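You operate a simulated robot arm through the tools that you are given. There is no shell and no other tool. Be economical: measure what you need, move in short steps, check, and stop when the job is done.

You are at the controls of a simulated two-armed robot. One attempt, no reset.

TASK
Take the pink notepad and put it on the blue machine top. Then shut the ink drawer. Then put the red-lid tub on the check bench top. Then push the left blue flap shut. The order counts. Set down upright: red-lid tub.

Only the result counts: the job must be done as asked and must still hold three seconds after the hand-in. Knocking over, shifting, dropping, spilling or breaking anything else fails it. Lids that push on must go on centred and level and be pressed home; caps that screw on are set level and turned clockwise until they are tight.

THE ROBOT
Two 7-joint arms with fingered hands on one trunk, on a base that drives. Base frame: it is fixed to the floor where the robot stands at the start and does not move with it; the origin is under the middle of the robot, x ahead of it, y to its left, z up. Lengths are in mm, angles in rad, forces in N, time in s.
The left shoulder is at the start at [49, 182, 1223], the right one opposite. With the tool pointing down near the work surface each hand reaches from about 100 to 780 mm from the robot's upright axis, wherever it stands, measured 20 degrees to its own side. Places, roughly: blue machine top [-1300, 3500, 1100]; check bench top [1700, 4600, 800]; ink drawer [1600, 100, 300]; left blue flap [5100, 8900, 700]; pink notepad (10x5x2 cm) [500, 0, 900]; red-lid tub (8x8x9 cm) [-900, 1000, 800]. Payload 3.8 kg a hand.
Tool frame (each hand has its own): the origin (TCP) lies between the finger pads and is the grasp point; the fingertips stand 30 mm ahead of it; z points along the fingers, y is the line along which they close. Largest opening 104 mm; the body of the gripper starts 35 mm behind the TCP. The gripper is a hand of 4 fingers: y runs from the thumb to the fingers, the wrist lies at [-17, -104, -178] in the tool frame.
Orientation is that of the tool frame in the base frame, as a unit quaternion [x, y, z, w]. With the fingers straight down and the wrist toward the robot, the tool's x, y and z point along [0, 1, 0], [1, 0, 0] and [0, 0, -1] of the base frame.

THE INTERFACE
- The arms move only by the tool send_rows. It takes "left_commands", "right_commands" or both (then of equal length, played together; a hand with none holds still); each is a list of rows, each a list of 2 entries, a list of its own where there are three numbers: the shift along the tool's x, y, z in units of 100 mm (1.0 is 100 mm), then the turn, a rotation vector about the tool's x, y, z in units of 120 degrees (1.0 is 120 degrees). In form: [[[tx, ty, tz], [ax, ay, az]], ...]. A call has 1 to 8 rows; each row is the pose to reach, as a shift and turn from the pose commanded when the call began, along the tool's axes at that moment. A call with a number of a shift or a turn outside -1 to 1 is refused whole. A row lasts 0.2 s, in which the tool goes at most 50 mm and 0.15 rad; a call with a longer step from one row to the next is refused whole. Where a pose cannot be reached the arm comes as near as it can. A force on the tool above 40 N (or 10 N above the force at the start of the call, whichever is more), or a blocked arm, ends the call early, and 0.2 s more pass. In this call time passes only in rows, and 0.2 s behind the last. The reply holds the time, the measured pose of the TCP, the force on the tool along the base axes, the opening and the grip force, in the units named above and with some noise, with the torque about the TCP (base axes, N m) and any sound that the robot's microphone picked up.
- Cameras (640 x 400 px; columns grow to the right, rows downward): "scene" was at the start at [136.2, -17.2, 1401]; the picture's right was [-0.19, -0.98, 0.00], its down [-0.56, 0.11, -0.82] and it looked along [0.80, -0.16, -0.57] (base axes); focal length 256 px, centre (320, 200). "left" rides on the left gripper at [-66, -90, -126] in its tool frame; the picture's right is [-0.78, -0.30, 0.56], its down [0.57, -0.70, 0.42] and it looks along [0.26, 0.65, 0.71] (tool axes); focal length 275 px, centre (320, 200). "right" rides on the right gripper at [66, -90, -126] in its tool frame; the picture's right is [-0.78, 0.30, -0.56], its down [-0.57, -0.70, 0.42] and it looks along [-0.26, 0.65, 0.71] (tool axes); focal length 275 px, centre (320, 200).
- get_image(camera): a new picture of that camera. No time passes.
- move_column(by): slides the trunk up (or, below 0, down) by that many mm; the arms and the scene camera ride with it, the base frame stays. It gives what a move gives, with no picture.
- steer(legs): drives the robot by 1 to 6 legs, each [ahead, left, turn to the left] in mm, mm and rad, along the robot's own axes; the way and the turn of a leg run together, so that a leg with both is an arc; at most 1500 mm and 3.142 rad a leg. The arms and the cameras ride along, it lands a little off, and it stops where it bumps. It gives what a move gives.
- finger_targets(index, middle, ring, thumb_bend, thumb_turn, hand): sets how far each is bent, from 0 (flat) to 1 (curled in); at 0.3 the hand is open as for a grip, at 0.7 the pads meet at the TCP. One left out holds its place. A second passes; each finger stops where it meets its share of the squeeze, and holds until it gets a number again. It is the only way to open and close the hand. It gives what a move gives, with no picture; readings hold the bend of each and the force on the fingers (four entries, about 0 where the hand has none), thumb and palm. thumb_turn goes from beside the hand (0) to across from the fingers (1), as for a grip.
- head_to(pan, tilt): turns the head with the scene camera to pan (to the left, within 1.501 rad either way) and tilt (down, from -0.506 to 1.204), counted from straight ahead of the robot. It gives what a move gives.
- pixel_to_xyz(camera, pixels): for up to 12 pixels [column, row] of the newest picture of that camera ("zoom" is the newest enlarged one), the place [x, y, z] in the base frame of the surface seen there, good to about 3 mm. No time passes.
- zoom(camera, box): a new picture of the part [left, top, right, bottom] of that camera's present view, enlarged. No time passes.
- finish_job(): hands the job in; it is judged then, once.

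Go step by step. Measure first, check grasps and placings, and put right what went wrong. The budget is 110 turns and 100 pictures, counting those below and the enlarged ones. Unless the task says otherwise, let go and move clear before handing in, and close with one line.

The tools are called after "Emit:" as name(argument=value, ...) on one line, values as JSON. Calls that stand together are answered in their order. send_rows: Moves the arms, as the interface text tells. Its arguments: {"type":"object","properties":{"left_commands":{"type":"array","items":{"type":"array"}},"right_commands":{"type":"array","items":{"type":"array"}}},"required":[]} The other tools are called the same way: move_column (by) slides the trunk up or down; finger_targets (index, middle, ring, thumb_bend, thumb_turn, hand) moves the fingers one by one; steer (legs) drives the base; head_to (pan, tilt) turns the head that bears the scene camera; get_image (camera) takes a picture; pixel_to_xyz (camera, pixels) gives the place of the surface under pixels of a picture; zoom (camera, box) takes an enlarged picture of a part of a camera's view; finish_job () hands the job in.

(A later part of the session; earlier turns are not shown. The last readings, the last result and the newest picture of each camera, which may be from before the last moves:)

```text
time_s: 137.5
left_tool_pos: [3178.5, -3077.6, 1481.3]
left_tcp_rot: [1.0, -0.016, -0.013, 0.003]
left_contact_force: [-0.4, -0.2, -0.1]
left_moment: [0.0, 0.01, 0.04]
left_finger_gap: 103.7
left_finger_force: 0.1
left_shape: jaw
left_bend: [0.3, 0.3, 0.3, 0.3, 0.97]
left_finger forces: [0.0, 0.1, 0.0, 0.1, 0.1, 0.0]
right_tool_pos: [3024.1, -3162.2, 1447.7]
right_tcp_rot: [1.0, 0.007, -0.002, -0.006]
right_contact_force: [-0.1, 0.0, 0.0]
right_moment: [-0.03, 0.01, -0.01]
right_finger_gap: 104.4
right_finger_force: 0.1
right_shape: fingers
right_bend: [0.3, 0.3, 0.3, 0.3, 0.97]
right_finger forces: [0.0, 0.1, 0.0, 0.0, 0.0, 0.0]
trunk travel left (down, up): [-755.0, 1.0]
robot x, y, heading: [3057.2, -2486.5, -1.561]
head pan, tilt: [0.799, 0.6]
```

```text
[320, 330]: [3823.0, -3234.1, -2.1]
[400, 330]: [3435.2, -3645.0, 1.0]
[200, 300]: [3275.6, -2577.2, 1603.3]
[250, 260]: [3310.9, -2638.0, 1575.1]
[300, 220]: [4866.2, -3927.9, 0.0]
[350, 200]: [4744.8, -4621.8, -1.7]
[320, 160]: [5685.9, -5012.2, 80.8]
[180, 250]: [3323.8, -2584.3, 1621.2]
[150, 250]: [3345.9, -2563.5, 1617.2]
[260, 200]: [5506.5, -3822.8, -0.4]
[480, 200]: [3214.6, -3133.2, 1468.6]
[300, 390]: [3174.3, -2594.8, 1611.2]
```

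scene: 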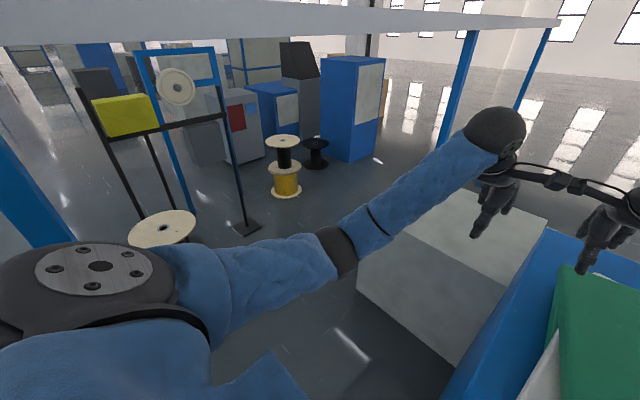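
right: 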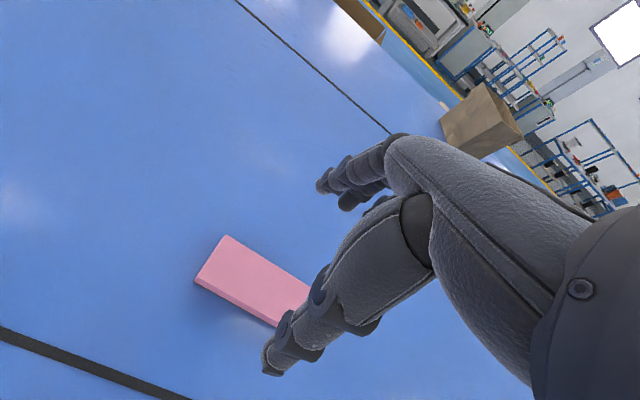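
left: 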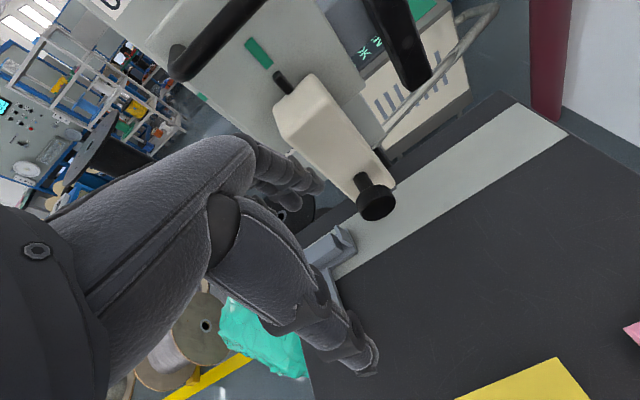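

I'm past the block corner line with open floor to the southeast. I'll move between corner and post, lower the trunk to pass under the beam, then back up north.

Emit:
steer(legs=[[170, 345, 0]])

Emit:
move_column(by=-250)

Emit:
steer(legs=[[300, 480, 0], [0, 270, 0]])

Emit:
head_to(pan=1.5, tilt=0.5)

Emit:
get_image(camera="scene")

```text
time_s: 139.9
left_tool_pos: [3525.8, -3237.7, 1481.8]
left_tcp_rot: [1.0, -0.018, -0.012, 0.004]
left_contact_force: [0.4, 0.3, 0.3]
left_moment: [0.01, 0.02, 0.01]
left_finger_gap: 103.9
left_finger_force: 0.1
left_shape: jaw
left_bend: [0.3, 0.3, 0.3, 0.3, 0.97]
left_finger forces: [0.0, 0.0, 0.1, 0.0, 0.0, 0.1]
right_tool_pos: [3371.7, -3322.3, 1447.3]
right_tcp_rot: [1.0, 0.007, 0.0, -0.004]
right_contact_force: [0.9, -0.3, 0.5]
right_moment: [0.0, -0.03, 0.0]
right_finger_gap: 104.3
right_finger_force: 0.1
right_shape: fingers
right_bend: [0.3, 0.3, 0.3, 0.3, 0.97]
right_finger forces: [0.1, 0.1, 0.1, 0.0, 0.1, 0.0]
trunk travel left (down, up): [-755.0, 1.0]
robot x, y, heading: [3403.4, -2651.2, -1.56]
head pan, tilt: [0.799, 0.6]
```

```text
time_s: 142.4
left_tool_pos: [3527.3, -3237.1, 1233.5]
left_tcp_rot: [1.0, -0.017, -0.014, 0.003]
left_contact_force: [1.1, 0.4, -0.7]
left_moment: [-0.01, 0.01, 0.01]
left_finger_gap: 103.8
left_finger_force: 0.1
left_shape: jaw
left_bend: [0.3, 0.3, 0.3, 0.3, 0.97]
left_finger forces: [0.0, 0.1, 0.0, 0.0, 0.0, 0.0]
right_tool_pos: [3371.6, -3322.1, 1198.2]
right_tcp_rot: [1.0, 0.007, -0.001, -0.006]
right_contact_force: [0.2, 0.1, -0.3]
right_moment: [-0.03, 0.01, -0.01]
right_finger_gap: 104.4
right_finger_force: 0.1
right_shape: fingers
right_bend: [0.3, 0.3, 0.3, 0.3, 0.97]
right_finger forces: [0.0, 0.0, 0.0, 0.0, 0.0, 0.0]
trunk travel left (down, up): [-505.0, 251.0]
robot x, y, heading: [3404.9, -2651.1, -1.561]
head pan, tilt: [0.799, 0.6]
```

```text
time_s: 147.2
left_tool_pos: [4299.1, -3513.8, 1230.8]
left_tcp_rot: [1.0, -0.009, -0.015, 0.004]
left_contact_force: [-0.3, -0.2, 0.1]
left_moment: [0.0, 0.01, -0.03]
left_finger_gap: 103.6
left_finger_force: 0.0
left_shape: jaw
left_bend: [0.3, 0.3, 0.3, 0.3, 0.97]
left_finger forces: [0.0, 0.1, 0.1, 0.0, 0.0, 0.0]
right_tool_pos: [4144.2, -3601.4, 1197.2]
right_tcp_rot: [1.0, 0.013, -0.002, -0.005]
right_contact_force: [-0.1, 0.2, 0.8]
right_moment: [-0.03, 0.0, -0.02]
right_finger_gap: 104.2
right_finger_force: 0.1
right_shape: fingers
right_bend: [0.3, 0.3, 0.3, 0.3, 0.97]
right_finger forces: [0.0, 0.1, 0.1, 0.0, 0.0, 0.0]
trunk travel left (down, up): [-505.0, 251.0]
robot x, y, heading: [4165.6, -2929.5, -1.541]
head pan, tilt: [0.799, 0.6]
```

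```text
time_s: 148.3
left_tool_pos: [4298.0, -3514.8, 1230.9]
left_tcp_rot: [1.0, -0.01, -0.014, 0.003]
left_contact_force: [0.6, -0.3, -0.2]
left_moment: [0.02, 0.0, 0.02]
left_finger_gap: 103.9
left_finger_force: 0.1
left_shape: jaw
left_bend: [0.3, 0.3, 0.3, 0.3, 0.97]
left_finger forces: [0.0, 0.0, 0.0, 0.1, 0.0, 0.1]
right_tool_pos: [4143.8, -3600.6, 1197.4]
right_tcp_rot: [1.0, 0.013, -0.001, -0.006]
right_contact_force: [-0.1, 0.0, -0.7]
right_moment: [-0.01, 0.0, 0.06]
right_finger_gap: 104.6
right_finger_force: 0.0
right_shape: fingers
right_bend: [0.3, 0.3, 0.3, 0.3, 0.97]
right_finger forces: [0.0, 0.0, 0.0, 0.0, 0.0, 0.1]
trunk travel left (down, up): [-505.0, 251.0]
robot x, y, heading: [4165.8, -2929.5, -1.551]
head pan, tilt: [1.499, 0.499]
```

```text
61 pictures are left
```

scene: 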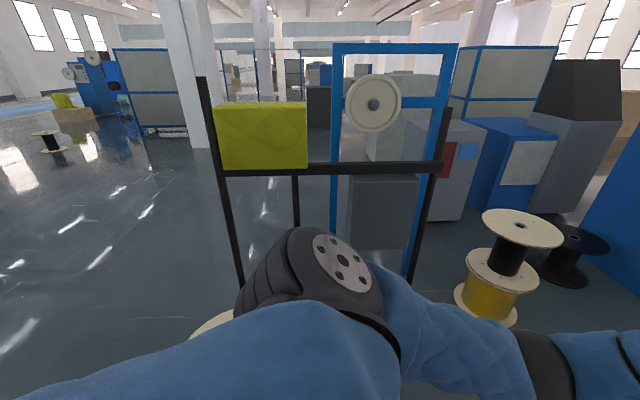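

I've passed under the beam. I'm backing north into the open aisle and turning to face north.

Emit:
steer(legs=[[-1000, 0, 0], [-1000, 0, 0], [0, 0, 3.11]])

Emit:
head_to(pan=0.5, tilt=0.5)

Emit:
get_image(camera="scene")

Emit:
pixel_to_xyz(camera="scene", pixels=[[320, 200], [280, 200], [240, 200], [200, 200], [160, 200], [240, 160], [320, 160], [360, 240], [300, 260], [180, 160], [100, 200], [260, 300]])

```text
time_s: 156.9
left_tool_pos: [4287.7, -1767.8, 1233.2]
left_tcp_rot: [1.0, 0.016, -0.016, 0.005]
left_contact_force: [0.0, 0.2, 0.4]
left_moment: [0.01, 0.05, 0.0]
left_finger_gap: 104.0
left_finger_force: 0.1
left_shape: jaw
left_bend: [0.3, 0.3, 0.3, 0.3, 0.97]
left_finger forces: [0.1, 0.0, 0.0, 0.0, 0.0, 0.0]
right_tool_pos: [4137.9, -1863.9, 1198.6]
right_tcp_rot: [0.999, 0.04, -0.003, -0.005]
right_contact_force: [1.3, -0.2, -0.2]
right_moment: [0.04, 0.04, -0.01]
right_finger_gap: 104.4
right_finger_force: 0.1
right_shape: fingers
right_bend: [0.3, 0.3, 0.3, 0.3, 0.97]
right_finger forces: [0.0, 0.1, 0.0, 0.1, 0.0, 0.1]
trunk travel left (down, up): [-505.0, 251.0]
robot x, y, heading: [4124.3, -1187.2, -1.493]
head pan, tilt: [1.499, 0.499]
stopped in leg 2: the robot was blocked; the commanded pose is now the measured one
```

```text
time_s: 158.1
left_tool_pos: [4282.7, -1767.6, 1233.3]
left_tcp_rot: [1.0, 0.015, -0.014, 0.006]
left_contact_force: [0.8, -0.9, 0.5]
left_moment: [-0.01, 0.01, 0.0]
left_finger_gap: 103.8
left_finger_force: 0.1
left_shape: jaw
left_bend: [0.3, 0.3, 0.3, 0.3, 0.97]
left_finger forces: [0.1, 0.0, 0.0, 0.0, 0.1, 0.1]
right_tool_pos: [4134.9, -1864.1, 1198.1]
right_tcp_rot: [0.999, 0.039, -0.001, -0.004]
right_contact_force: [0.0, -0.1, 0.4]
right_moment: [0.01, -0.02, -0.01]
right_finger_gap: 104.6
right_finger_force: 0.0
right_shape: fingers
right_bend: [0.3, 0.3, 0.3, 0.3, 0.97]
right_finger forces: [0.1, 0.1, 0.0, 0.0, 0.0, 0.0]
trunk travel left (down, up): [-505.0, 251.0]
robot x, y, heading: [4121.8, -1188.6, -1.49]
head pan, tilt: [0.499, 0.499]
```

```text
60 pictures are left
```

scene: 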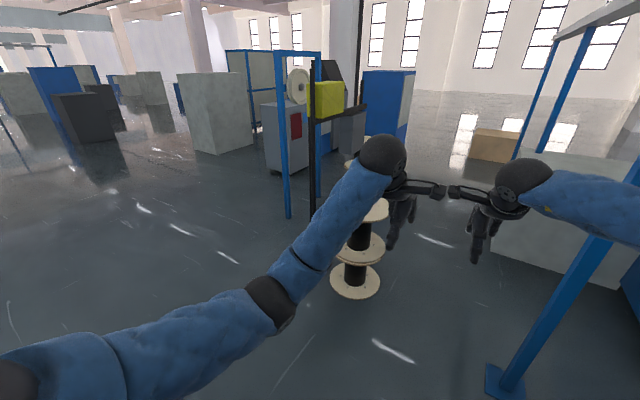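

```text
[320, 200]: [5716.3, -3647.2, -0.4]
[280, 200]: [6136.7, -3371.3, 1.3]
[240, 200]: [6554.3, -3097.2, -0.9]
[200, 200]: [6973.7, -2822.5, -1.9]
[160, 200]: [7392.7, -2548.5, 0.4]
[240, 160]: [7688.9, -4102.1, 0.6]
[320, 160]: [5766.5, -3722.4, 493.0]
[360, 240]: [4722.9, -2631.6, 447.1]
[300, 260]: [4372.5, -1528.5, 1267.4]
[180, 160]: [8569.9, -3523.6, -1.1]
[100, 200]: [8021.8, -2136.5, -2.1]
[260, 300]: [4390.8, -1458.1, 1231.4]
```

Backing was blocked by something behind me at y≈−1190. I'm edging away from it and looking to both rear sides.

Emit:
steer(legs=[[150, 0, 0]])

Emit:
head_to(pan=-1.5, tilt=0.6)

Emit:
get_image(camera="scene")

Emit:
head_to(pan=1.5, tilt=0.6)

Emit:
get_image(camera="scene")

```text
time_s: 159.5
left_tool_pos: [4293.6, -1918.1, 1232.6]
left_tcp_rot: [1.0, 0.012, -0.014, 0.004]
left_contact_force: [0.5, -0.8, -0.2]
left_moment: [-0.01, 0.0, -0.02]
left_finger_gap: 103.8
left_finger_force: 0.0
left_shape: jaw
left_bend: [0.3, 0.3, 0.3, 0.3, 0.97]
left_finger forces: [0.0, 0.0, 0.1, 0.0, 0.0, 0.0]
right_tool_pos: [4144.9, -2015.4, 1197.6]
right_tcp_rot: [0.999, 0.038, -0.001, -0.006]
right_contact_force: [-0.5, -0.9, 0.6]
right_moment: [0.02, 0.01, 0.01]
right_finger_gap: 104.4
right_finger_force: 0.0
right_shape: fingers
right_bend: [0.3, 0.3, 0.3, 0.3, 0.97]
right_finger forces: [0.1, 0.0, 0.0, 0.0, 0.0, 0.1]
trunk travel left (down, up): [-505.0, 251.0]
robot x, y, heading: [4135.4, -1342.5, -1.488]
head pan, tilt: [0.499, 0.499]
```

```text
time_s: 161.4
left_tool_pos: [4294.3, -1917.4, 1233.5]
left_tcp_rot: [1.0, 0.013, -0.014, 0.005]
left_contact_force: [-0.5, -0.1, 0.3]
left_moment: [-0.01, 0.01, 0.03]
left_finger_gap: 103.9
left_finger_force: 0.0
left_shape: jaw
left_bend: [0.3, 0.3, 0.3, 0.3, 0.97]
left_finger forces: [0.1, 0.0, 0.1, 0.1, 0.1, 0.0]
right_tool_pos: [4143.8, -2015.1, 1200.3]
right_tcp_rot: [0.999, 0.039, -0.001, -0.005]
right_contact_force: [-0.6, 0.3, 0.1]
right_moment: [0.02, 0.02, -0.01]
right_finger_gap: 104.4
right_finger_force: 0.1
right_shape: fingers
right_bend: [0.3, 0.3, 0.3, 0.3, 0.97]
right_finger forces: [0.1, 0.0, 0.0, 0.0, 0.1, 0.0]
trunk travel left (down, up): [-505.0, 251.0]
robot x, y, heading: [4136.8, -1341.2, -1.491]
head pan, tilt: [-1.499, 0.6]
```

```text
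59 pictures are left
```

scene: 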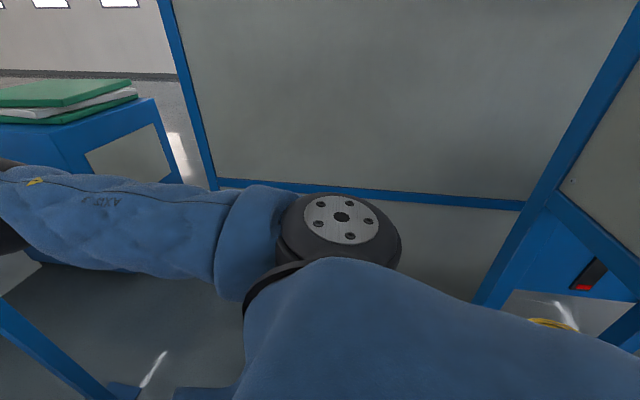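

```text
time_s: 164.0
left_tool_pos: [4292.8, -1918.1, 1232.0]
left_tcp_rot: [1.0, 0.013, -0.013, 0.005]
left_contact_force: [0.8, 0.1, 0.6]
left_moment: [-0.04, -0.01, -0.02]
left_finger_gap: 104.2
left_finger_force: 0.2
left_shape: jaw
left_bend: [0.3, 0.3, 0.3, 0.3, 0.97]
left_finger forces: [0.0, 0.1, 0.0, 0.1, 0.1, 0.0]
right_tool_pos: [4144.4, -2015.3, 1198.5]
right_tcp_rot: [0.999, 0.039, -0.001, -0.006]
right_contact_force: [-0.3, 0.3, 0.8]
right_moment: [0.01, 0.01, -0.04]
right_finger_gap: 104.6
right_finger_force: 0.2
right_shape: fingers
right_bend: [0.3, 0.3, 0.3, 0.3, 0.97]
right_finger forces: [0.1, 0.0, 0.0, 0.0, 0.0, 0.0]
trunk travel left (down, up): [-505.0, 251.0]
robot x, y, heading: [4136.2, -1344.5, -1.494]
head pan, tilt: [1.499, 0.6]
```

```text
58 pictures are left
```

scene: 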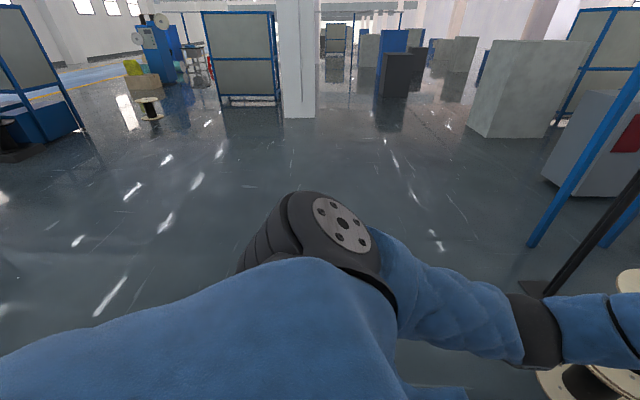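

East of me is wide open, and the obstruction is to the northwest. I'm strafing east, then turning north to look.

Emit:
steer(legs=[[0, 900, 0], [0, 0, 3.06]])

Emit:
head_to(pan=0.6, tilt=0.4)

Emit:
get_image(camera="scene")

Emit:
pixel_to_xyz(camera="scene", pixels=[[320, 200], [280, 200], [240, 200], [200, 200], [160, 200], [240, 160], [320, 160], [360, 240], [300, 260], [180, 160], [100, 200], [260, 300]])

```text
time_s: 176.2
left_tool_pos: [4870.2, -694.2, 1231.7]
left_tcp_rot: [-0.018, 1.0, 0.006, 0.014]
left_contact_force: [-0.6, -0.2, 0.2]
left_moment: [0.0, 0.0, -0.03]
left_finger_gap: 103.5
left_finger_force: 0.0
left_shape: jaw
left_bend: [0.3, 0.3, 0.3, 0.3, 0.97]
left_finger forces: [0.0, 0.0, 0.0, 0.0, 0.0, 0.1]
right_tool_pos: [5017.6, -595.2, 1199.1]
right_tcp_rot: [-0.043, 0.999, -0.006, 0.0]
right_contact_force: [-0.7, -0.4, -0.7]
right_moment: [0.04, 0.03, 0.01]
right_finger_gap: 104.2
right_finger_force: 0.0
right_shape: fingers
right_bend: [0.3, 0.3, 0.3, 0.3, 0.97]
right_finger forces: [0.1, 0.0, 0.1, 0.0, 0.0, 0.1]
trunk travel left (down, up): [-505.0, 251.0]
robot x, y, heading: [5035.1, -1268.2, 1.659]
head pan, tilt: [1.499, 0.6]
```

```text
time_s: 177.3
left_tool_pos: [4868.8, -693.2, 1232.0]
left_tcp_rot: [-0.018, 1.0, 0.006, 0.014]
left_contact_force: [-0.2, -0.3, -0.1]
left_moment: [0.03, 0.0, 0.04]
left_finger_gap: 103.6
left_finger_force: 0.0
left_shape: jaw
left_bend: [0.3, 0.3, 0.3, 0.3, 0.97]
left_finger forces: [0.0, 0.0, 0.2, 0.0, 0.0, 0.0]
right_tool_pos: [5018.9, -595.9, 1197.9]
right_tcp_rot: [-0.043, 0.999, -0.005, 0.002]
right_contact_force: [0.3, 0.1, -0.6]
right_moment: [0.0, -0.03, 0.01]
right_finger_gap: 104.3
right_finger_force: 0.1
right_shape: fingers
right_bend: [0.3, 0.3, 0.3, 0.3, 0.97]
right_finger forces: [0.1, 0.0, 0.1, 0.0, 0.0, 0.1]
trunk travel left (down, up): [-505.0, 251.0]
robot x, y, heading: [5035.0, -1269.3, 1.66]
head pan, tilt: [0.6, 0.4]
```

```text
57 pictures are left
```

scene: 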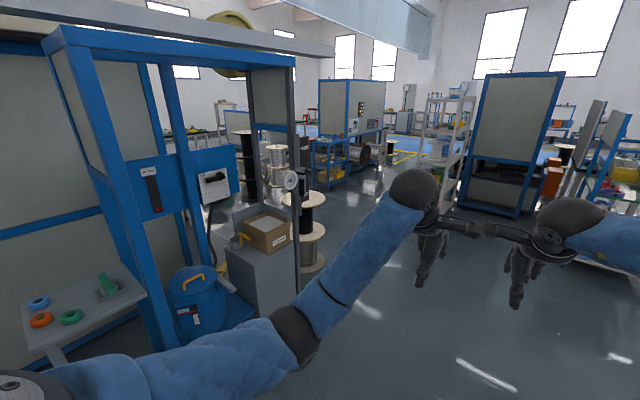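

```text
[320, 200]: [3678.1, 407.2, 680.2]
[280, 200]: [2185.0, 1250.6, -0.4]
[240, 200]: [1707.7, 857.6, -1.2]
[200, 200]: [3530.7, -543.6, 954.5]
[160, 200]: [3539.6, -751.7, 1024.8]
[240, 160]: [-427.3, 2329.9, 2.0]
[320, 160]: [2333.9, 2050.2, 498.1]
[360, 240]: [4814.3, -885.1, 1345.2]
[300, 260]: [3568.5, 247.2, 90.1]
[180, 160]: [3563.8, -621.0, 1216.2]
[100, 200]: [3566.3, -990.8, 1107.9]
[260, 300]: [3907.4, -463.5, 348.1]
```

The equipment at x 3500–4000, y −1100…−200 is what I touched, and it looks undisturbed. I'll drive north to y≈1100, then west along the open aisle.

Emit:
steer(legs=[[1200, 0, 0], [1180, 0, 0], [0, 0, 1.48], [1100, 0, 0]])

Emit:
head_to(pan=0.3, tilt=0.5)

Emit:
get_image(camera="scene")

Emit:
pixel_to_xyz(camera="scene", pixels=[[320, 200], [280, 200], [240, 200], [200, 200], [160, 200], [240, 160], [320, 160], [360, 240], [300, 260], [180, 160], [100, 200], [260, 300]])

```text
time_s: 197.4
left_tool_pos: [3193.2, 991.0, 1232.6]
left_tcp_rot: [-0.679, 0.734, 0.013, 0.007]
left_contact_force: [-0.2, -0.3, 0.2]
left_moment: [-0.01, 0.01, 0.0]
left_finger_gap: 103.7
left_finger_force: 0.1
left_shape: jaw
left_bend: [0.3, 0.3, 0.3, 0.3, 0.97]
left_finger forces: [0.0, 0.1, 0.0, 0.0, 0.1, 0.0]
right_tool_pos: [3113.2, 1147.8, 1198.4]
right_tcp_rot: [-0.697, 0.717, -0.003, 0.004]
right_contact_force: [0.1, -1.0, 0.5]
right_moment: [0.0, 0.04, -0.03]
right_finger_gap: 104.5
right_finger_force: 0.0
right_shape: fingers
right_bend: [0.3, 0.3, 0.3, 0.3, 0.97]
right_finger forces: [0.0, 0.1, 0.0, 0.0, 0.0, 0.0]
trunk travel left (down, up): [-505.0, 251.0]
robot x, y, heading: [3786.7, 1085.8, 3.114]
head pan, tilt: [0.6, 0.4]
```

```text
time_s: 198.2
left_tool_pos: [3193.3, 989.7, 1232.2]
left_tcp_rot: [-0.679, 0.734, 0.014, 0.006]
left_contact_force: [-0.6, 0.2, -0.4]
left_moment: [0.04, -0.01, 0.0]
left_finger_gap: 103.8
left_finger_force: 0.1
left_shape: jaw
left_bend: [0.3, 0.3, 0.3, 0.3, 0.97]
left_finger forces: [0.0, 0.0, 0.0, 0.0, 0.1, 0.0]
right_tool_pos: [3113.5, 1147.9, 1198.4]
right_tcp_rot: [-0.697, 0.717, -0.003, 0.005]
right_contact_force: [1.1, 0.5, -0.2]
right_moment: [-0.01, -0.01, -0.02]
right_finger_gap: 104.4
right_finger_force: 0.1
right_shape: fingers
right_bend: [0.3, 0.3, 0.3, 0.3, 0.97]
right_finger forces: [0.0, 0.0, 0.1, 0.0, 0.0, 0.1]
trunk travel left (down, up): [-505.0, 251.0]
robot x, y, heading: [3782.6, 1085.2, 3.119]
head pan, tilt: [0.3, 0.499]
```

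```text
56 pictures are left
```

scene: 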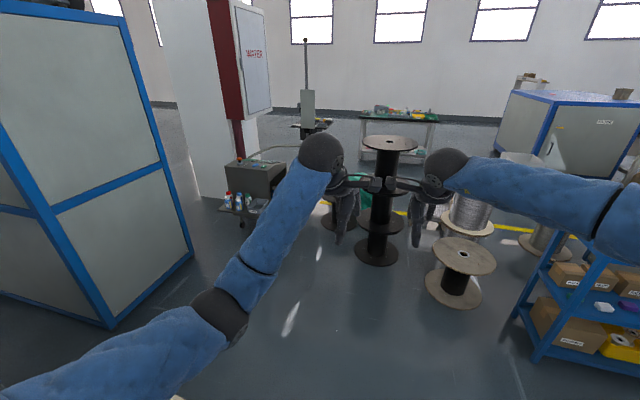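

```text
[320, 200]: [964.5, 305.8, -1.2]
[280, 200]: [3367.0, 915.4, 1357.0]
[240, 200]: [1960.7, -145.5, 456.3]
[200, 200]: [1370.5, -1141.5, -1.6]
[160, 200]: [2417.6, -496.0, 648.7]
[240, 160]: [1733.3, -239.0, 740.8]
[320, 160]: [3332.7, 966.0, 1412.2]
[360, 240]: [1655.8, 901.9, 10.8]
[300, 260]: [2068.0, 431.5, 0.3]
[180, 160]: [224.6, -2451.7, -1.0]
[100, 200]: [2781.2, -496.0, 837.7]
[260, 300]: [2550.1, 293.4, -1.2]
```

The floor is open toward the console at (255,180), and I'm driving closer to look at the drawer.

Emit:
steer(legs=[[1200, 300, 0]])

Emit:
head_to(pan=0.45, tilt=0.65)

Emit:
get_image(camera="scene")

```text
time_s: 204.4
left_tool_pos: [2008.1, 681.1, 1233.3]
left_tcp_rot: [-0.689, 0.725, 0.013, 0.007]
left_contact_force: [-0.3, -0.1, -0.5]
left_moment: [0.02, -0.02, -0.02]
left_finger_gap: 103.7
left_finger_force: 0.0
left_shape: jaw
left_bend: [0.3, 0.3, 0.3, 0.3, 0.97]
left_finger forces: [0.0, 0.0, 0.1, 0.0, 0.0, 0.0]
right_tool_pos: [1923.9, 837.6, 1198.7]
right_tcp_rot: [-0.707, 0.707, -0.003, 0.004]
right_contact_force: [-0.3, -0.8, -0.6]
right_moment: [-0.01, -0.04, -0.01]
right_finger_gap: 104.5
right_finger_force: 0.1
right_shape: fingers
right_bend: [0.3, 0.3, 0.3, 0.3, 0.97]
right_finger forces: [0.0, 0.0, 0.1, 0.0, 0.0, 0.0]
trunk travel left (down, up): [-505.0, 251.0]
robot x, y, heading: [2595.4, 797.6, -3.138]
head pan, tilt: [0.3, 0.499]
```

```text
time_s: 205.1
left_tool_pos: [2008.3, 681.6, 1232.3]
left_tcp_rot: [-0.689, 0.725, 0.014, 0.006]
left_contact_force: [-0.5, -0.4, 0.1]
left_moment: [-0.01, -0.02, -0.01]
left_finger_gap: 104.0
left_finger_force: 0.0
left_shape: jaw
left_bend: [0.3, 0.3, 0.3, 0.3, 0.97]
left_finger forces: [0.0, 0.0, 0.0, 0.1, 0.0, 0.0]
right_tool_pos: [1923.8, 836.8, 1199.7]
right_tcp_rot: [-0.707, 0.707, -0.003, 0.004]
right_contact_force: [-0.5, -0.6, -0.9]
right_moment: [-0.03, 0.02, 0.0]
right_finger_gap: 104.3
right_finger_force: 0.1
right_shape: fingers
right_bend: [0.3, 0.3, 0.3, 0.3, 0.97]
right_finger forces: [0.1, 0.0, 0.1, 0.0, 0.1, 0.1]
trunk travel left (down, up): [-505.0, 251.0]
robot x, y, heading: [2594.5, 797.1, -3.145]
head pan, tilt: [0.45, 0.649]
```

```text
55 pictures are left
```

scene: 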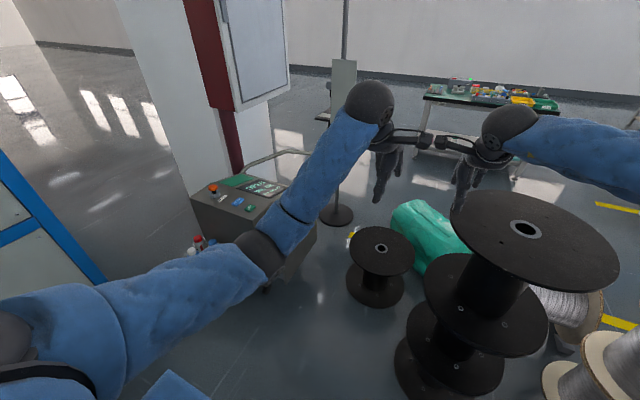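

My left arm hides the drawer, so I'm turning left to face the console directly.

Emit:
steer(legs=[[0, 0, 0.75]])

Emit:
head_to(pan=-0.15, tilt=0.75)

Emit:
get_image(camera="scene")

```text
time_s: 207.5
left_tool_pos: [2235.9, 317.8, 1232.6]
left_tcp_rot: [0.903, -0.43, -0.015, -0.001]
left_contact_force: [0.3, -0.4, 0.3]
left_moment: [0.0, -0.01, 0.01]
left_finger_gap: 103.5
left_finger_force: 0.0
left_shape: jaw
left_bend: [0.3, 0.3, 0.3, 0.3, 0.97]
left_finger forces: [0.0, 0.1, 0.1, 0.0, 0.1, 0.1]
right_tool_pos: [2068.6, 376.4, 1197.8]
right_tcp_rot: [0.913, -0.408, 0.001, -0.005]
right_contact_force: [0.4, -0.3, 0.5]
right_moment: [0.0, 0.01, 0.0]
right_finger_gap: 104.4
right_finger_force: 0.0
right_shape: fingers
right_bend: [0.3, 0.3, 0.3, 0.3, 0.97]
right_finger forces: [0.0, 0.1, 0.1, 0.0, 0.1, 0.0]
trunk travel left (down, up): [-505.0, 251.0]
robot x, y, heading: [2597.2, 793.0, -2.412]
head pan, tilt: [0.45, 0.649]
```

```text
time_s: 208.5
left_tool_pos: [2236.6, 318.5, 1233.6]
left_tcp_rot: [0.903, -0.43, -0.015, -0.001]
left_contact_force: [0.1, -0.8, -0.7]
left_moment: [0.02, -0.01, -0.02]
left_finger_gap: 103.8
left_finger_force: 0.1
left_shape: jaw
left_bend: [0.3, 0.3, 0.3, 0.3, 0.97]
left_finger forces: [0.1, 0.1, 0.0, 0.0, 0.0, 0.0]
right_tool_pos: [2068.2, 376.6, 1198.9]
right_tcp_rot: [0.913, -0.407, 0.001, -0.006]
right_contact_force: [0.5, -0.2, -0.3]
right_moment: [-0.03, 0.02, 0.01]
right_finger_gap: 104.5
right_finger_force: 0.0
right_shape: fingers
right_bend: [0.3, 0.3, 0.3, 0.3, 0.97]
right_finger forces: [0.1, 0.1, 0.0, 0.1, 0.0, 0.0]
trunk travel left (down, up): [-505.0, 251.0]
robot x, y, heading: [2598.2, 795.7, -2.405]
head pan, tilt: [-0.15, 0.75]
```

```text
54 pictures are left
```

scene: 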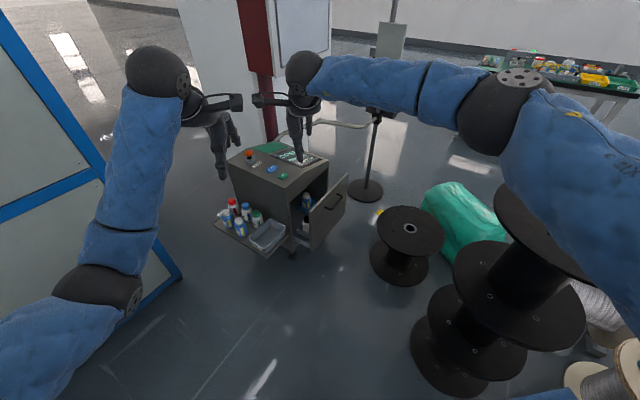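

Emit:
zoom(camera="scene", box=[200, 130, 380, 270])

Emit:
pixel_to_xyz(camera="scene", pixels=[[348, 176], [347, 207], [312, 249], [313, 211], [330, 205], [287, 187], [328, 160], [292, 240], [306, 200], [297, 232], [287, 228], [335, 190]])

```text
2.86 times, centred on (290, 200) of scene
```

zoom: 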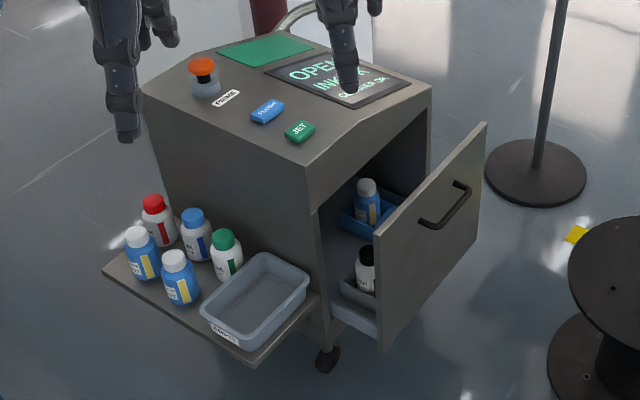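

```text
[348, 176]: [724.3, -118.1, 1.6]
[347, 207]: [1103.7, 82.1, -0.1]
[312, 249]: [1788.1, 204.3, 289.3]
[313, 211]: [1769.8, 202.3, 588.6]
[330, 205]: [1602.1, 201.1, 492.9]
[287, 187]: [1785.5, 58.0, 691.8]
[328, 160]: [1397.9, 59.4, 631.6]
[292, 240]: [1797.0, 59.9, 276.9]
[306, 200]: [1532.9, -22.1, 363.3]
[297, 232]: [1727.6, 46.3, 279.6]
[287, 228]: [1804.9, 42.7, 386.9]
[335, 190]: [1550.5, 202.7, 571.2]
```

The drawer front is the plane y≈202 (x 1400–1788, z 285–600), the console face is at y≈58, and the handle is around x 1500–1650. I'll stand at about (2100,650) facing south and push with a fist at x≈1710, clear of the handle.

Emit:
steer(legs=[[0, 0, 0.835], [146, -498, 0]])

Emit:
finger_targets(hand="right", index=1, middle=1, ring=1, thumb_bend=0.6, thumb_turn=0.3)

Emit:
send_rows(right_commands=[[[-0.3, -0.3, 0], [0, 0, 0]], [[-0.6, -0.6, 0], [0, 0, 0]], [[-0.85, -0.85, 0], [0, 0, 0]]])

Emit:
send_rows(right_commands=[[[-0.3, -0.3, 0], [0, 0, 0]], [[-0.6, -0.6, 0], [0, 0, 0]], [[-0.85, -0.85, 0], [0, 0, 0]]])

Emit:
head_to(pan=-0.5, tilt=0.9)

Emit:
get_image(camera="scene")

```text
time_s: 213.7
left_tool_pos: [2221.4, 62.6, 1232.6]
left_tcp_rot: [1.0, -0.026, -0.014, 0.005]
left_contact_force: [-0.4, -0.7, -1.0]
left_moment: [-0.03, 0.0, -0.02]
left_finger_gap: 103.5
left_finger_force: 0.0
left_shape: jaw
left_bend: [0.3, 0.3, 0.3, 0.3, 0.97]
left_finger forces: [0.0, 0.1, 0.1, 0.0, 0.1, 0.0]
right_tool_pos: [2064.8, -22.0, 1198.8]
right_tcp_rot: [1.0, -0.001, -0.001, -0.005]
right_contact_force: [-0.2, -0.6, -0.1]
right_moment: [0.01, 0.02, -0.03]
right_finger_gap: 104.6
right_finger_force: 0.1
right_shape: fingers
right_bend: [0.3, 0.3, 0.3, 0.3, 0.97]
right_finger forces: [0.0, 0.1, 0.0, 0.0, 0.0, 0.1]
trunk travel left (down, up): [-505.0, 251.0]
robot x, y, heading: [2105.3, 647.8, -1.566]
head pan, tilt: [-0.15, 0.75]
```

```text
time_s: 214.7
left_tool_pos: [2221.9, 61.5, 1232.1]
left_tcp_rot: [1.0, -0.025, -0.015, 0.005]
left_contact_force: [0.9, -0.8, 0.6]
left_moment: [0.02, -0.02, 0.0]
left_finger_gap: 103.9
left_finger_force: 0.1
left_shape: jaw
left_bend: [0.3, 0.3, 0.3, 0.3, 0.97]
left_finger forces: [0.1, 0.0, 0.0, 0.1, 0.0, 0.0]
right_tool_pos: [2065.3, -21.8, 1197.6]
right_tcp_rot: [1.0, -0.002, -0.001, -0.005]
right_contact_force: [-0.3, 0.1, 0.6]
right_moment: [0.0, -0.03, 0.0]
right_finger_gap: 65.5
right_finger_force: 0.0
right_shape: fingers
right_bend: [1.0, 1.0, 1.0, 0.6, 0.31]
right_finger forces: [0.0, 0.1, 0.0, 0.0, 0.1, 0.1]
trunk travel left (down, up): [-505.0, 251.0]
robot x, y, heading: [2106.4, 650.9, -1.569]
head pan, tilt: [-0.15, 0.75]
```

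```text
time_s: 215.4
left_tool_pos: [2220.8, 62.7, 1234.2]
left_tcp_rot: [1.0, -0.025, -0.014, 0.005]
left_contact_force: [-0.2, 0.2, 0.2]
left_moment: [0.0, -0.01, 0.04]
left_finger_gap: 103.8
left_finger_force: 0.0
left_shape: jaw
left_bend: [0.3, 0.3, 0.3, 0.3, 0.97]
left_finger forces: [0.0, 0.1, 0.0, 0.1, 0.0, 0.0]
right_tool_pos: [1981.6, 64.2, 1201.4]
right_tcp_rot: [1.0, 0.001, 0.0, -0.004]
right_contact_force: [0.7, 0.4, 0.0]
right_moment: [0.0, -0.02, 0.02]
right_finger_gap: 65.2
right_finger_force: 0.0
right_shape: fingers
right_bend: [1.0, 1.0, 1.0, 0.6, 0.3]
right_finger forces: [0.1, 0.0, 0.1, 0.0, 0.0, 0.0]
trunk travel left (down, up): [-505.0, 251.0]
robot x, y, heading: [2106.2, 647.0, -1.569]
head pan, tilt: [-0.15, 0.75]
```

```text
time_s: 216.2
left_tool_pos: [2220.9, 63.4, 1234.0]
left_tcp_rot: [1.0, -0.025, -0.015, 0.005]
left_contact_force: [0.5, -0.4, 0.0]
left_moment: [0.0, 0.01, 0.03]
left_finger_gap: 104.0
left_finger_force: 0.0
left_shape: jaw
left_bend: [0.3, 0.3, 0.3, 0.3, 0.97]
left_finger forces: [0.0, 0.1, 0.0, 0.0, 0.0, 0.0]
right_tool_pos: [1892.9, 149.7, 1201.1]
right_tcp_rot: [1.0, 0.0, -0.001, -0.005]
right_contact_force: [-0.2, 0.4, -0.5]
right_moment: [0.03, -0.01, -0.05]
right_finger_gap: 65.3
right_finger_force: 0.1
right_shape: fingers
right_bend: [1.0, 1.0, 1.0, 0.6, 0.3]
right_finger forces: [0.0, 0.1, 0.1, 0.0, 0.0, 0.0]
trunk travel left (down, up): [-505.0, 251.0]
robot x, y, heading: [2107.5, 651.1, -1.569]
head pan, tilt: [-0.15, 0.75]
```

```text
time_s: 217.1
left_tool_pos: [2221.0, 61.9, 1231.8]
left_tcp_rot: [1.0, -0.026, -0.014, 0.005]
left_contact_force: [0.6, -0.5, 0.8]
left_moment: [0.01, -0.01, -0.01]
left_finger_gap: 103.7
left_finger_force: 0.0
left_shape: jaw
left_bend: [0.3, 0.3, 0.3, 0.3, 0.97]
left_finger forces: [0.0, 0.0, 0.0, 0.0, 0.0, 0.0]
right_tool_pos: [1894.8, 148.6, 1200.0]
right_tcp_rot: [1.0, 0.0, -0.002, -0.005]
right_contact_force: [0.8, 0.1, 0.7]
right_moment: [0.03, 0.01, -0.02]
right_finger_gap: 65.3
right_finger_force: 0.0
right_shape: fingers
right_bend: [1.0, 1.0, 1.0, 0.6, 0.3]
right_finger forces: [0.0, 0.0, 0.0, 0.0, 0.1, 0.0]
trunk travel left (down, up): [-505.0, 251.0]
robot x, y, heading: [2106.6, 647.7, -1.569]
head pan, tilt: [-0.499, 0.901]
```

```text
52 pictures are left
```

scene: 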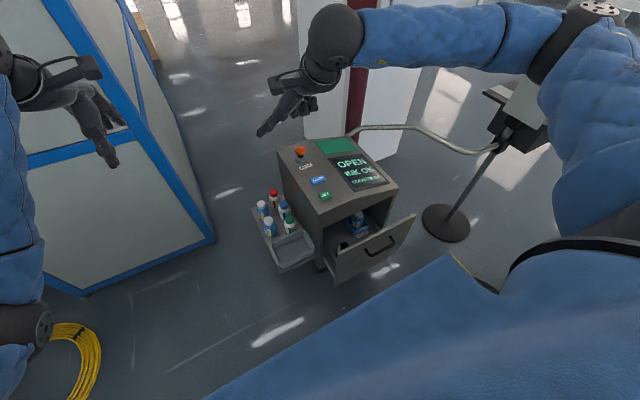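

The fist is made (the thumb sticks out a little). I'm bringing it to x≈1710, y≈330 and then lowering the trunk.

Emit:
send_rows(right_commands=[[[-0.3, -0.3, 0], [0, 0, 0]], [[-0.62, -0.62, 0], [0, 0, 0]], [[-0.92, -0.92, 0], [0, 0, 0]]])

Emit:
send_rows(right_commands=[[[-0.3, -0.3, 0], [0, 0, 0]], [[-0.62, -0.62, 0], [0, 0, 0]], [[-0.92, -0.92, 0], [0, 0, 0]]])

Emit:
move_column(by=-500)

Emit:
get_image(camera="scene")

```text
time_s: 217.9
left_tool_pos: [2221.1, 63.5, 1233.7]
left_tcp_rot: [1.0, -0.025, -0.014, 0.005]
left_contact_force: [-0.6, 0.0, 0.6]
left_moment: [-0.04, -0.01, 0.02]
left_finger_gap: 103.9
left_finger_force: 0.1
left_shape: jaw
left_bend: [0.3, 0.3, 0.3, 0.3, 0.97]
left_finger forces: [0.0, 0.1, 0.1, 0.0, 0.1, 0.0]
right_tool_pos: [1801.9, 243.4, 1201.5]
right_tcp_rot: [1.0, -0.001, -0.001, -0.005]
right_contact_force: [0.0, 0.2, 0.5]
right_moment: [0.01, 0.01, -0.03]
right_finger_gap: 65.5
right_finger_force: 0.1
right_shape: fingers
right_bend: [1.0, 1.0, 1.0, 0.6, 0.3]
right_finger forces: [0.0, 0.1, 0.1, 0.1, 0.1, 0.1]
trunk travel left (down, up): [-505.0, 251.0]
robot x, y, heading: [2108.0, 649.5, -1.57]
head pan, tilt: [-0.499, 0.901]
```

```text
time_s: 218.7
left_tool_pos: [2222.7, 63.2, 1233.5]
left_tcp_rot: [1.0, -0.024, -0.015, 0.005]
left_contact_force: [-0.6, 0.6, -0.4]
left_moment: [-0.02, -0.01, 0.0]
left_finger_gap: 103.9
left_finger_force: 0.1
left_shape: jaw
left_bend: [0.3, 0.3, 0.3, 0.3, 0.97]
left_finger forces: [0.0, 0.0, 0.0, 0.0, 0.1, 0.1]
right_tool_pos: [1711.5, 331.5, 1204.4]
right_tcp_rot: [1.0, 0.001, 0.0, -0.005]
right_contact_force: [-0.3, 0.3, -0.6]
right_moment: [0.03, -0.02, 0.03]
right_finger_gap: 65.3
right_finger_force: 0.0
right_shape: fingers
right_bend: [1.0, 1.0, 1.0, 0.6, 0.3]
right_finger forces: [0.1, 0.1, 0.0, 0.0, 0.1, 0.0]
right hand out of reach, approached as far as the arm can: row 3
trunk travel left (down, up): [-505.0, 251.0]
robot x, y, heading: [2107.5, 650.2, -1.569]
head pan, tilt: [-0.499, 0.901]
```

```text
refused: -500 is not a number from -400 to 400
```

```text
51 pictures are left
```

scene: 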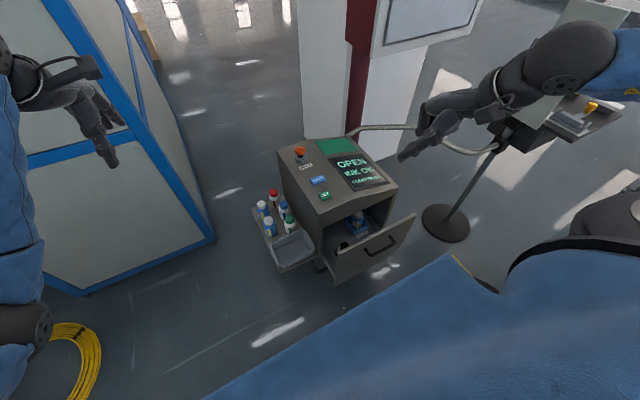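

The hand is at (1711,331), high and in front of the drawer. I'm lowering the trunk in two steps, then the hand.

Emit:
move_column(by=-400)

Emit:
send_rows(right_commands=[[[0, 0, 0.4], [0, 0, 0]], [[0, 0, 0.7], [0, 0, 0]], [[0, 0, 1.0], [0, 0, 0]]])

Emit:
send_rows(right_commands=[[[0, 0, 0.4], [0, 0, 0]], [[0, 0, 0.7], [0, 0, 0]], [[0, 0, 1.0], [0, 0, 0]]])

Emit:
send_rows(right_commands=[[[0, 0, 0.4], [0, 0, 0]], [[0, 0, 0.7], [0, 0, 0]], [[0, 0, 1.0], [0, 0, 0]]])

Emit:
get_image(camera="scene")

Emit:
get_image(camera="right")

```text
time_s: 222.5
left_tool_pos: [2221.0, 63.3, 833.4]
left_tcp_rot: [1.0, -0.025, -0.015, 0.005]
left_contact_force: [0.1, -0.1, 0.8]
left_moment: [0.01, -0.02, 0.02]
left_finger_gap: 103.9
left_finger_force: 0.1
left_shape: jaw
left_bend: [0.3, 0.3, 0.3, 0.3, 0.97]
left_finger forces: [0.1, 0.1, 0.0, 0.0, 0.1, 0.1]
right_tool_pos: [1707.5, 274.9, 718.0]
right_tcp_rot: [0.988, 0.001, -0.001, -0.158]
right_contact_force: [-0.2, -0.5, -0.8]
right_moment: [-0.01, -0.01, -0.02]
right_finger_gap: 65.1
right_finger_force: 0.1
right_shape: fingers
right_bend: [1.0, 1.0, 1.0, 0.6, 0.3]
right_finger forces: [0.0, 0.1, 0.0, 0.0, 0.0, 0.0]
trunk travel left (down, up): [-105.0, 651.0]
robot x, y, heading: [2105.6, 651.4, -1.569]
head pan, tilt: [-0.499, 0.901]
```

```text
time_s: 223.3
left_tool_pos: [2222.1, 62.0, 831.9]
left_tcp_rot: [1.0, -0.025, -0.014, 0.005]
left_contact_force: [-0.6, 0.0, 0.9]
left_moment: [-0.03, -0.01, 0.04]
left_finger_gap: 104.0
left_finger_force: 0.0
left_shape: jaw
left_bend: [0.3, 0.3, 0.3, 0.3, 0.97]
left_finger forces: [0.1, 0.0, 0.0, 0.1, 0.0, 0.0]
right_tool_pos: [1708.6, 305.1, 623.5]
right_tcp_rot: [0.987, 0.0, -0.001, -0.158]
right_contact_force: [-0.4, -0.1, 0.6]
right_moment: [-0.01, -0.02, 0.0]
right_finger_gap: 65.4
right_finger_force: 0.1
right_shape: fingers
right_bend: [1.0, 1.0, 1.0, 0.6, 0.3]
right_finger forces: [0.0, 0.1, 0.0, 0.0, 0.0, 0.0]
right hand out of reach, approached as far as the arm can: row 1
trunk travel left (down, up): [-105.0, 651.0]
robot x, y, heading: [2104.6, 649.5, -1.569]
head pan, tilt: [-0.499, 0.901]
```

```text
time_s: 224.1
left_tool_pos: [2221.4, 63.0, 832.0]
left_tcp_rot: [1.0, -0.026, -0.013, 0.004]
left_contact_force: [0.2, 0.1, 0.1]
left_moment: [-0.02, 0.02, 0.01]
left_finger_gap: 103.9
left_finger_force: 0.1
left_shape: jaw
left_bend: [0.3, 0.3, 0.3, 0.3, 0.97]
left_finger forces: [0.0, 0.0, 0.0, 0.0, 0.1, 0.1]
right_tool_pos: [1707.3, 336.0, 527.3]
right_tcp_rot: [0.987, 0.001, -0.001, -0.158]
right_contact_force: [0.2, 0.5, -0.6]
right_moment: [0.0, 0.04, 0.03]
right_finger_gap: 65.2
right_finger_force: 0.0
right_shape: fingers
right_bend: [1.0, 1.0, 1.0, 0.6, 0.3]
right_finger forces: [0.0, 0.0, 0.0, 0.1, 0.0, 0.0]
trunk travel left (down, up): [-105.0, 651.0]
robot x, y, heading: [2105.0, 647.6, -1.567]
head pan, tilt: [-0.499, 0.901]
```

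```text
time_s: 224.9
left_tool_pos: [2221.2, 63.2, 834.2]
left_tcp_rot: [1.0, -0.025, -0.014, 0.005]
left_contact_force: [0.4, 0.3, -0.4]
left_moment: [-0.06, -0.01, 0.04]
left_finger_gap: 104.2
left_finger_force: 0.1
left_shape: jaw
left_bend: [0.3, 0.3, 0.3, 0.3, 0.97]
left_finger forces: [0.0, 0.1, 0.0, 0.1, 0.0, 0.1]
right_tool_pos: [1686.8, 354.9, 490.2]
right_tcp_rot: [0.986, 0.002, 0.0, -0.168]
right_contact_force: [0.0, -9.9, 4.4]
right_moment: [0.74, 0.0, 0.01]
right_finger_gap: 65.1
right_finger_force: 0.1
right_shape: fingers
right_bend: [1.0, 1.0, 1.0, 0.6, 0.3]
right_finger forces: [0.0, 0.1, 0.0, 0.0, 0.1, 0.0]
right hand out of reach, approached as far as the arm can: row 1, 2, 3
trunk travel left (down, up): [-105.0, 651.0]
robot x, y, heading: [2107.0, 650.4, -1.574]
head pan, tilt: [-0.499, 0.901]
```

```text
50 pictures are left
```

scene: 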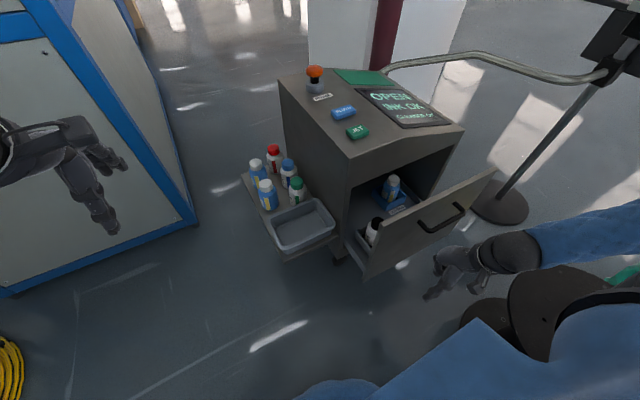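

```text
49 pictures are left
```

right: 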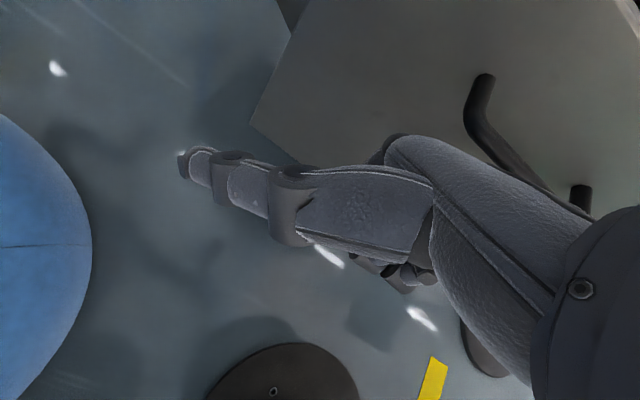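

The drawer handle and panel are just ahead of the knuckles. There's a ~10 N side load pushing the arm forward, probably the arm near a spool, so I'll move forward now, away from it and into the push.

Emit:
send_rows(right_commands=[[[0.05, 0.2, -0.065], [0, 0, 0]], [[0.1, 0.4, -0.13], [0, 0, 0]], [[0.15, 0.6, -0.2], [0, 0, 0]], [[0.15, 0.75, -0.25], [0, 0, 0]]])

Emit:
get_image(camera="scene")

Emit:
head_to(pan=-1.4, tilt=0.8)

Emit:
get_image(camera="scene")

```text
time_s: 225.9
left_tool_pos: [2220.7, 62.8, 831.8]
left_tcp_rot: [1.0, -0.026, -0.014, 0.004]
left_contact_force: [0.3, 0.1, 0.8]
left_moment: [-0.03, -0.02, -0.01]
left_finger_gap: 103.6
left_finger_force: 0.0
left_shape: jaw
left_bend: [0.3, 0.3, 0.3, 0.3, 0.97]
left_finger forces: [0.0, 0.0, 0.0, 0.0, 0.0, 0.0]
right_tool_pos: [1701.8, 266.5, 492.3]
right_tcp_rot: [0.987, 0.0, 0.0, -0.16]
right_contact_force: [-0.6, 0.1, 0.8]
right_moment: [-0.01, 0.03, -0.01]
right_finger_gap: 65.0
right_finger_force: 0.1
right_shape: fingers
right_bend: [1.0, 1.0, 1.0, 0.6, 0.3]
right_finger forces: [0.0, 0.0, 0.0, 0.0, 0.1, 0.0]
trunk travel left (down, up): [-105.0, 651.0]
robot x, y, heading: [2105.9, 651.7, -1.568]
head pan, tilt: [-0.499, 0.901]
```

```text
48 pictures are left
```

scene: 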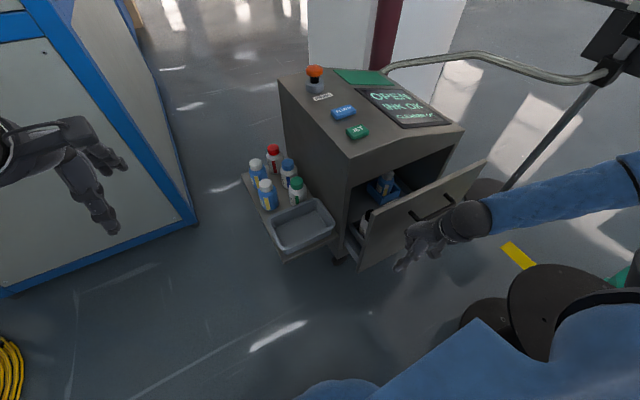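

```text
time_s: 227.1
left_tool_pos: [2222.3, 63.2, 833.8]
left_tcp_rot: [1.0, -0.026, -0.014, 0.004]
left_contact_force: [-0.9, 0.3, -0.4]
left_moment: [-0.01, 0.01, 0.01]
left_finger_gap: 104.3
left_finger_force: 0.1
left_shape: jaw
left_bend: [0.3, 0.3, 0.3, 0.3, 0.97]
left_finger forces: [0.0, 0.0, 0.1, 0.0, 0.0, 0.0]
right_tool_pos: [1702.7, 268.1, 492.4]
right_tcp_rot: [0.987, 0.0, -0.001, -0.158]
right_contact_force: [-0.2, -0.1, -0.1]
right_moment: [0.0, -0.02, -0.04]
right_finger_gap: 65.1
right_finger_force: 0.1
right_shape: fingers
right_bend: [1.0, 1.0, 1.0, 0.6, 0.3]
right_finger forces: [0.1, 0.1, 0.0, 0.1, 0.0, 0.0]
trunk travel left (down, up): [-105.0, 651.0]
robot x, y, heading: [2108.6, 653.1, -1.568]
head pan, tilt: [-1.4, 0.799]
```

```text
47 pictures are left
```

scene: 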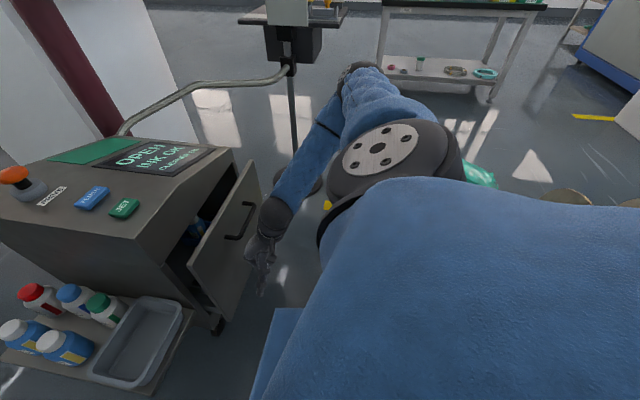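

The hand reaches the panel near (255,250) with no excess force, and the side load is gone. I'm continuing the push toward −y.

Emit:
send_rows(right_commands=[[[0, 0.2, -0.065], [0, 0, 0]], [[0, 0.4, -0.13], [0, 0, 0]], [[0, 0.6, -0.2], [0, 0, 0]], [[0, 0.8, -0.26], [0, 0, 0]]])

Emit:
head_to(pan=-0.7, tilt=0.9)

Emit:
get_image(camera="scene")

```text
time_s: 228.1
left_tool_pos: [2220.6, 63.2, 831.8]
left_tcp_rot: [1.0, -0.026, -0.014, 0.006]
left_contact_force: [0.9, -0.7, 0.3]
left_moment: [0.01, -0.02, 0.03]
left_finger_gap: 103.7
left_finger_force: 0.0
left_shape: jaw
left_bend: [0.3, 0.3, 0.3, 0.3, 0.97]
left_finger forces: [0.0, 0.1, 0.0, 0.2, 0.0, 0.0]
right_tool_pos: [1700.0, 181.8, 492.6]
right_tcp_rot: [0.987, -0.001, -0.001, -0.16]
right_contact_force: [0.9, -0.4, 0.2]
right_moment: [0.0, -0.01, 0.0]
right_finger_gap: 65.3
right_finger_force: 0.1
right_shape: fingers
right_bend: [1.0, 1.0, 1.0, 0.6, 0.3]
right_finger forces: [0.0, 0.0, 0.0, 0.0, 0.1, 0.0]
trunk travel left (down, up): [-105.0, 651.0]
robot x, y, heading: [2106.1, 649.6, -1.572]
head pan, tilt: [-1.4, 0.799]
```

```text
time_s: 229.2
left_tool_pos: [2221.7, 62.6, 832.5]
left_tcp_rot: [1.0, -0.025, -0.014, 0.005]
left_contact_force: [0.1, -0.4, -0.2]
left_moment: [-0.01, 0.01, 0.06]
left_finger_gap: 103.9
left_finger_force: 0.0
left_shape: jaw
left_bend: [0.3, 0.3, 0.3, 0.3, 0.97]
left_finger forces: [0.1, 0.0, 0.0, 0.0, 0.0, 0.0]
right_tool_pos: [1701.6, 181.1, 492.3]
right_tcp_rot: [0.987, 0.0, -0.001, -0.16]
right_contact_force: [-1.0, 0.4, -0.6]
right_moment: [0.01, 0.0, 0.03]
right_finger_gap: 65.3
right_finger_force: 0.0
right_shape: fingers
right_bend: [1.0, 1.0, 1.0, 0.6, 0.3]
right_finger forces: [0.0, 0.0, 0.1, 0.0, 0.1, 0.1]
trunk travel left (down, up): [-105.0, 651.0]
robot x, y, heading: [2109.7, 650.7, -1.569]
head pan, tilt: [-0.7, 0.901]
```

```text
46 pictures are left
```

scene: 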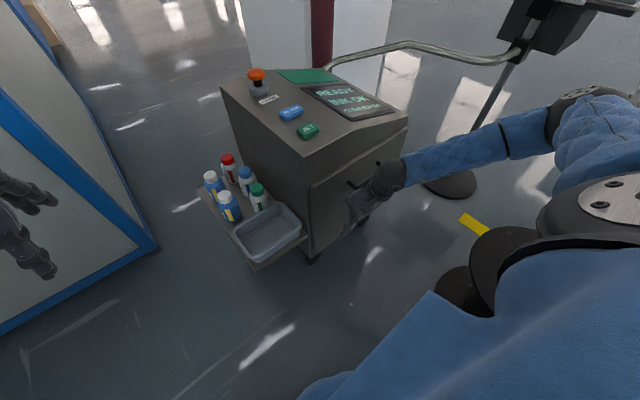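

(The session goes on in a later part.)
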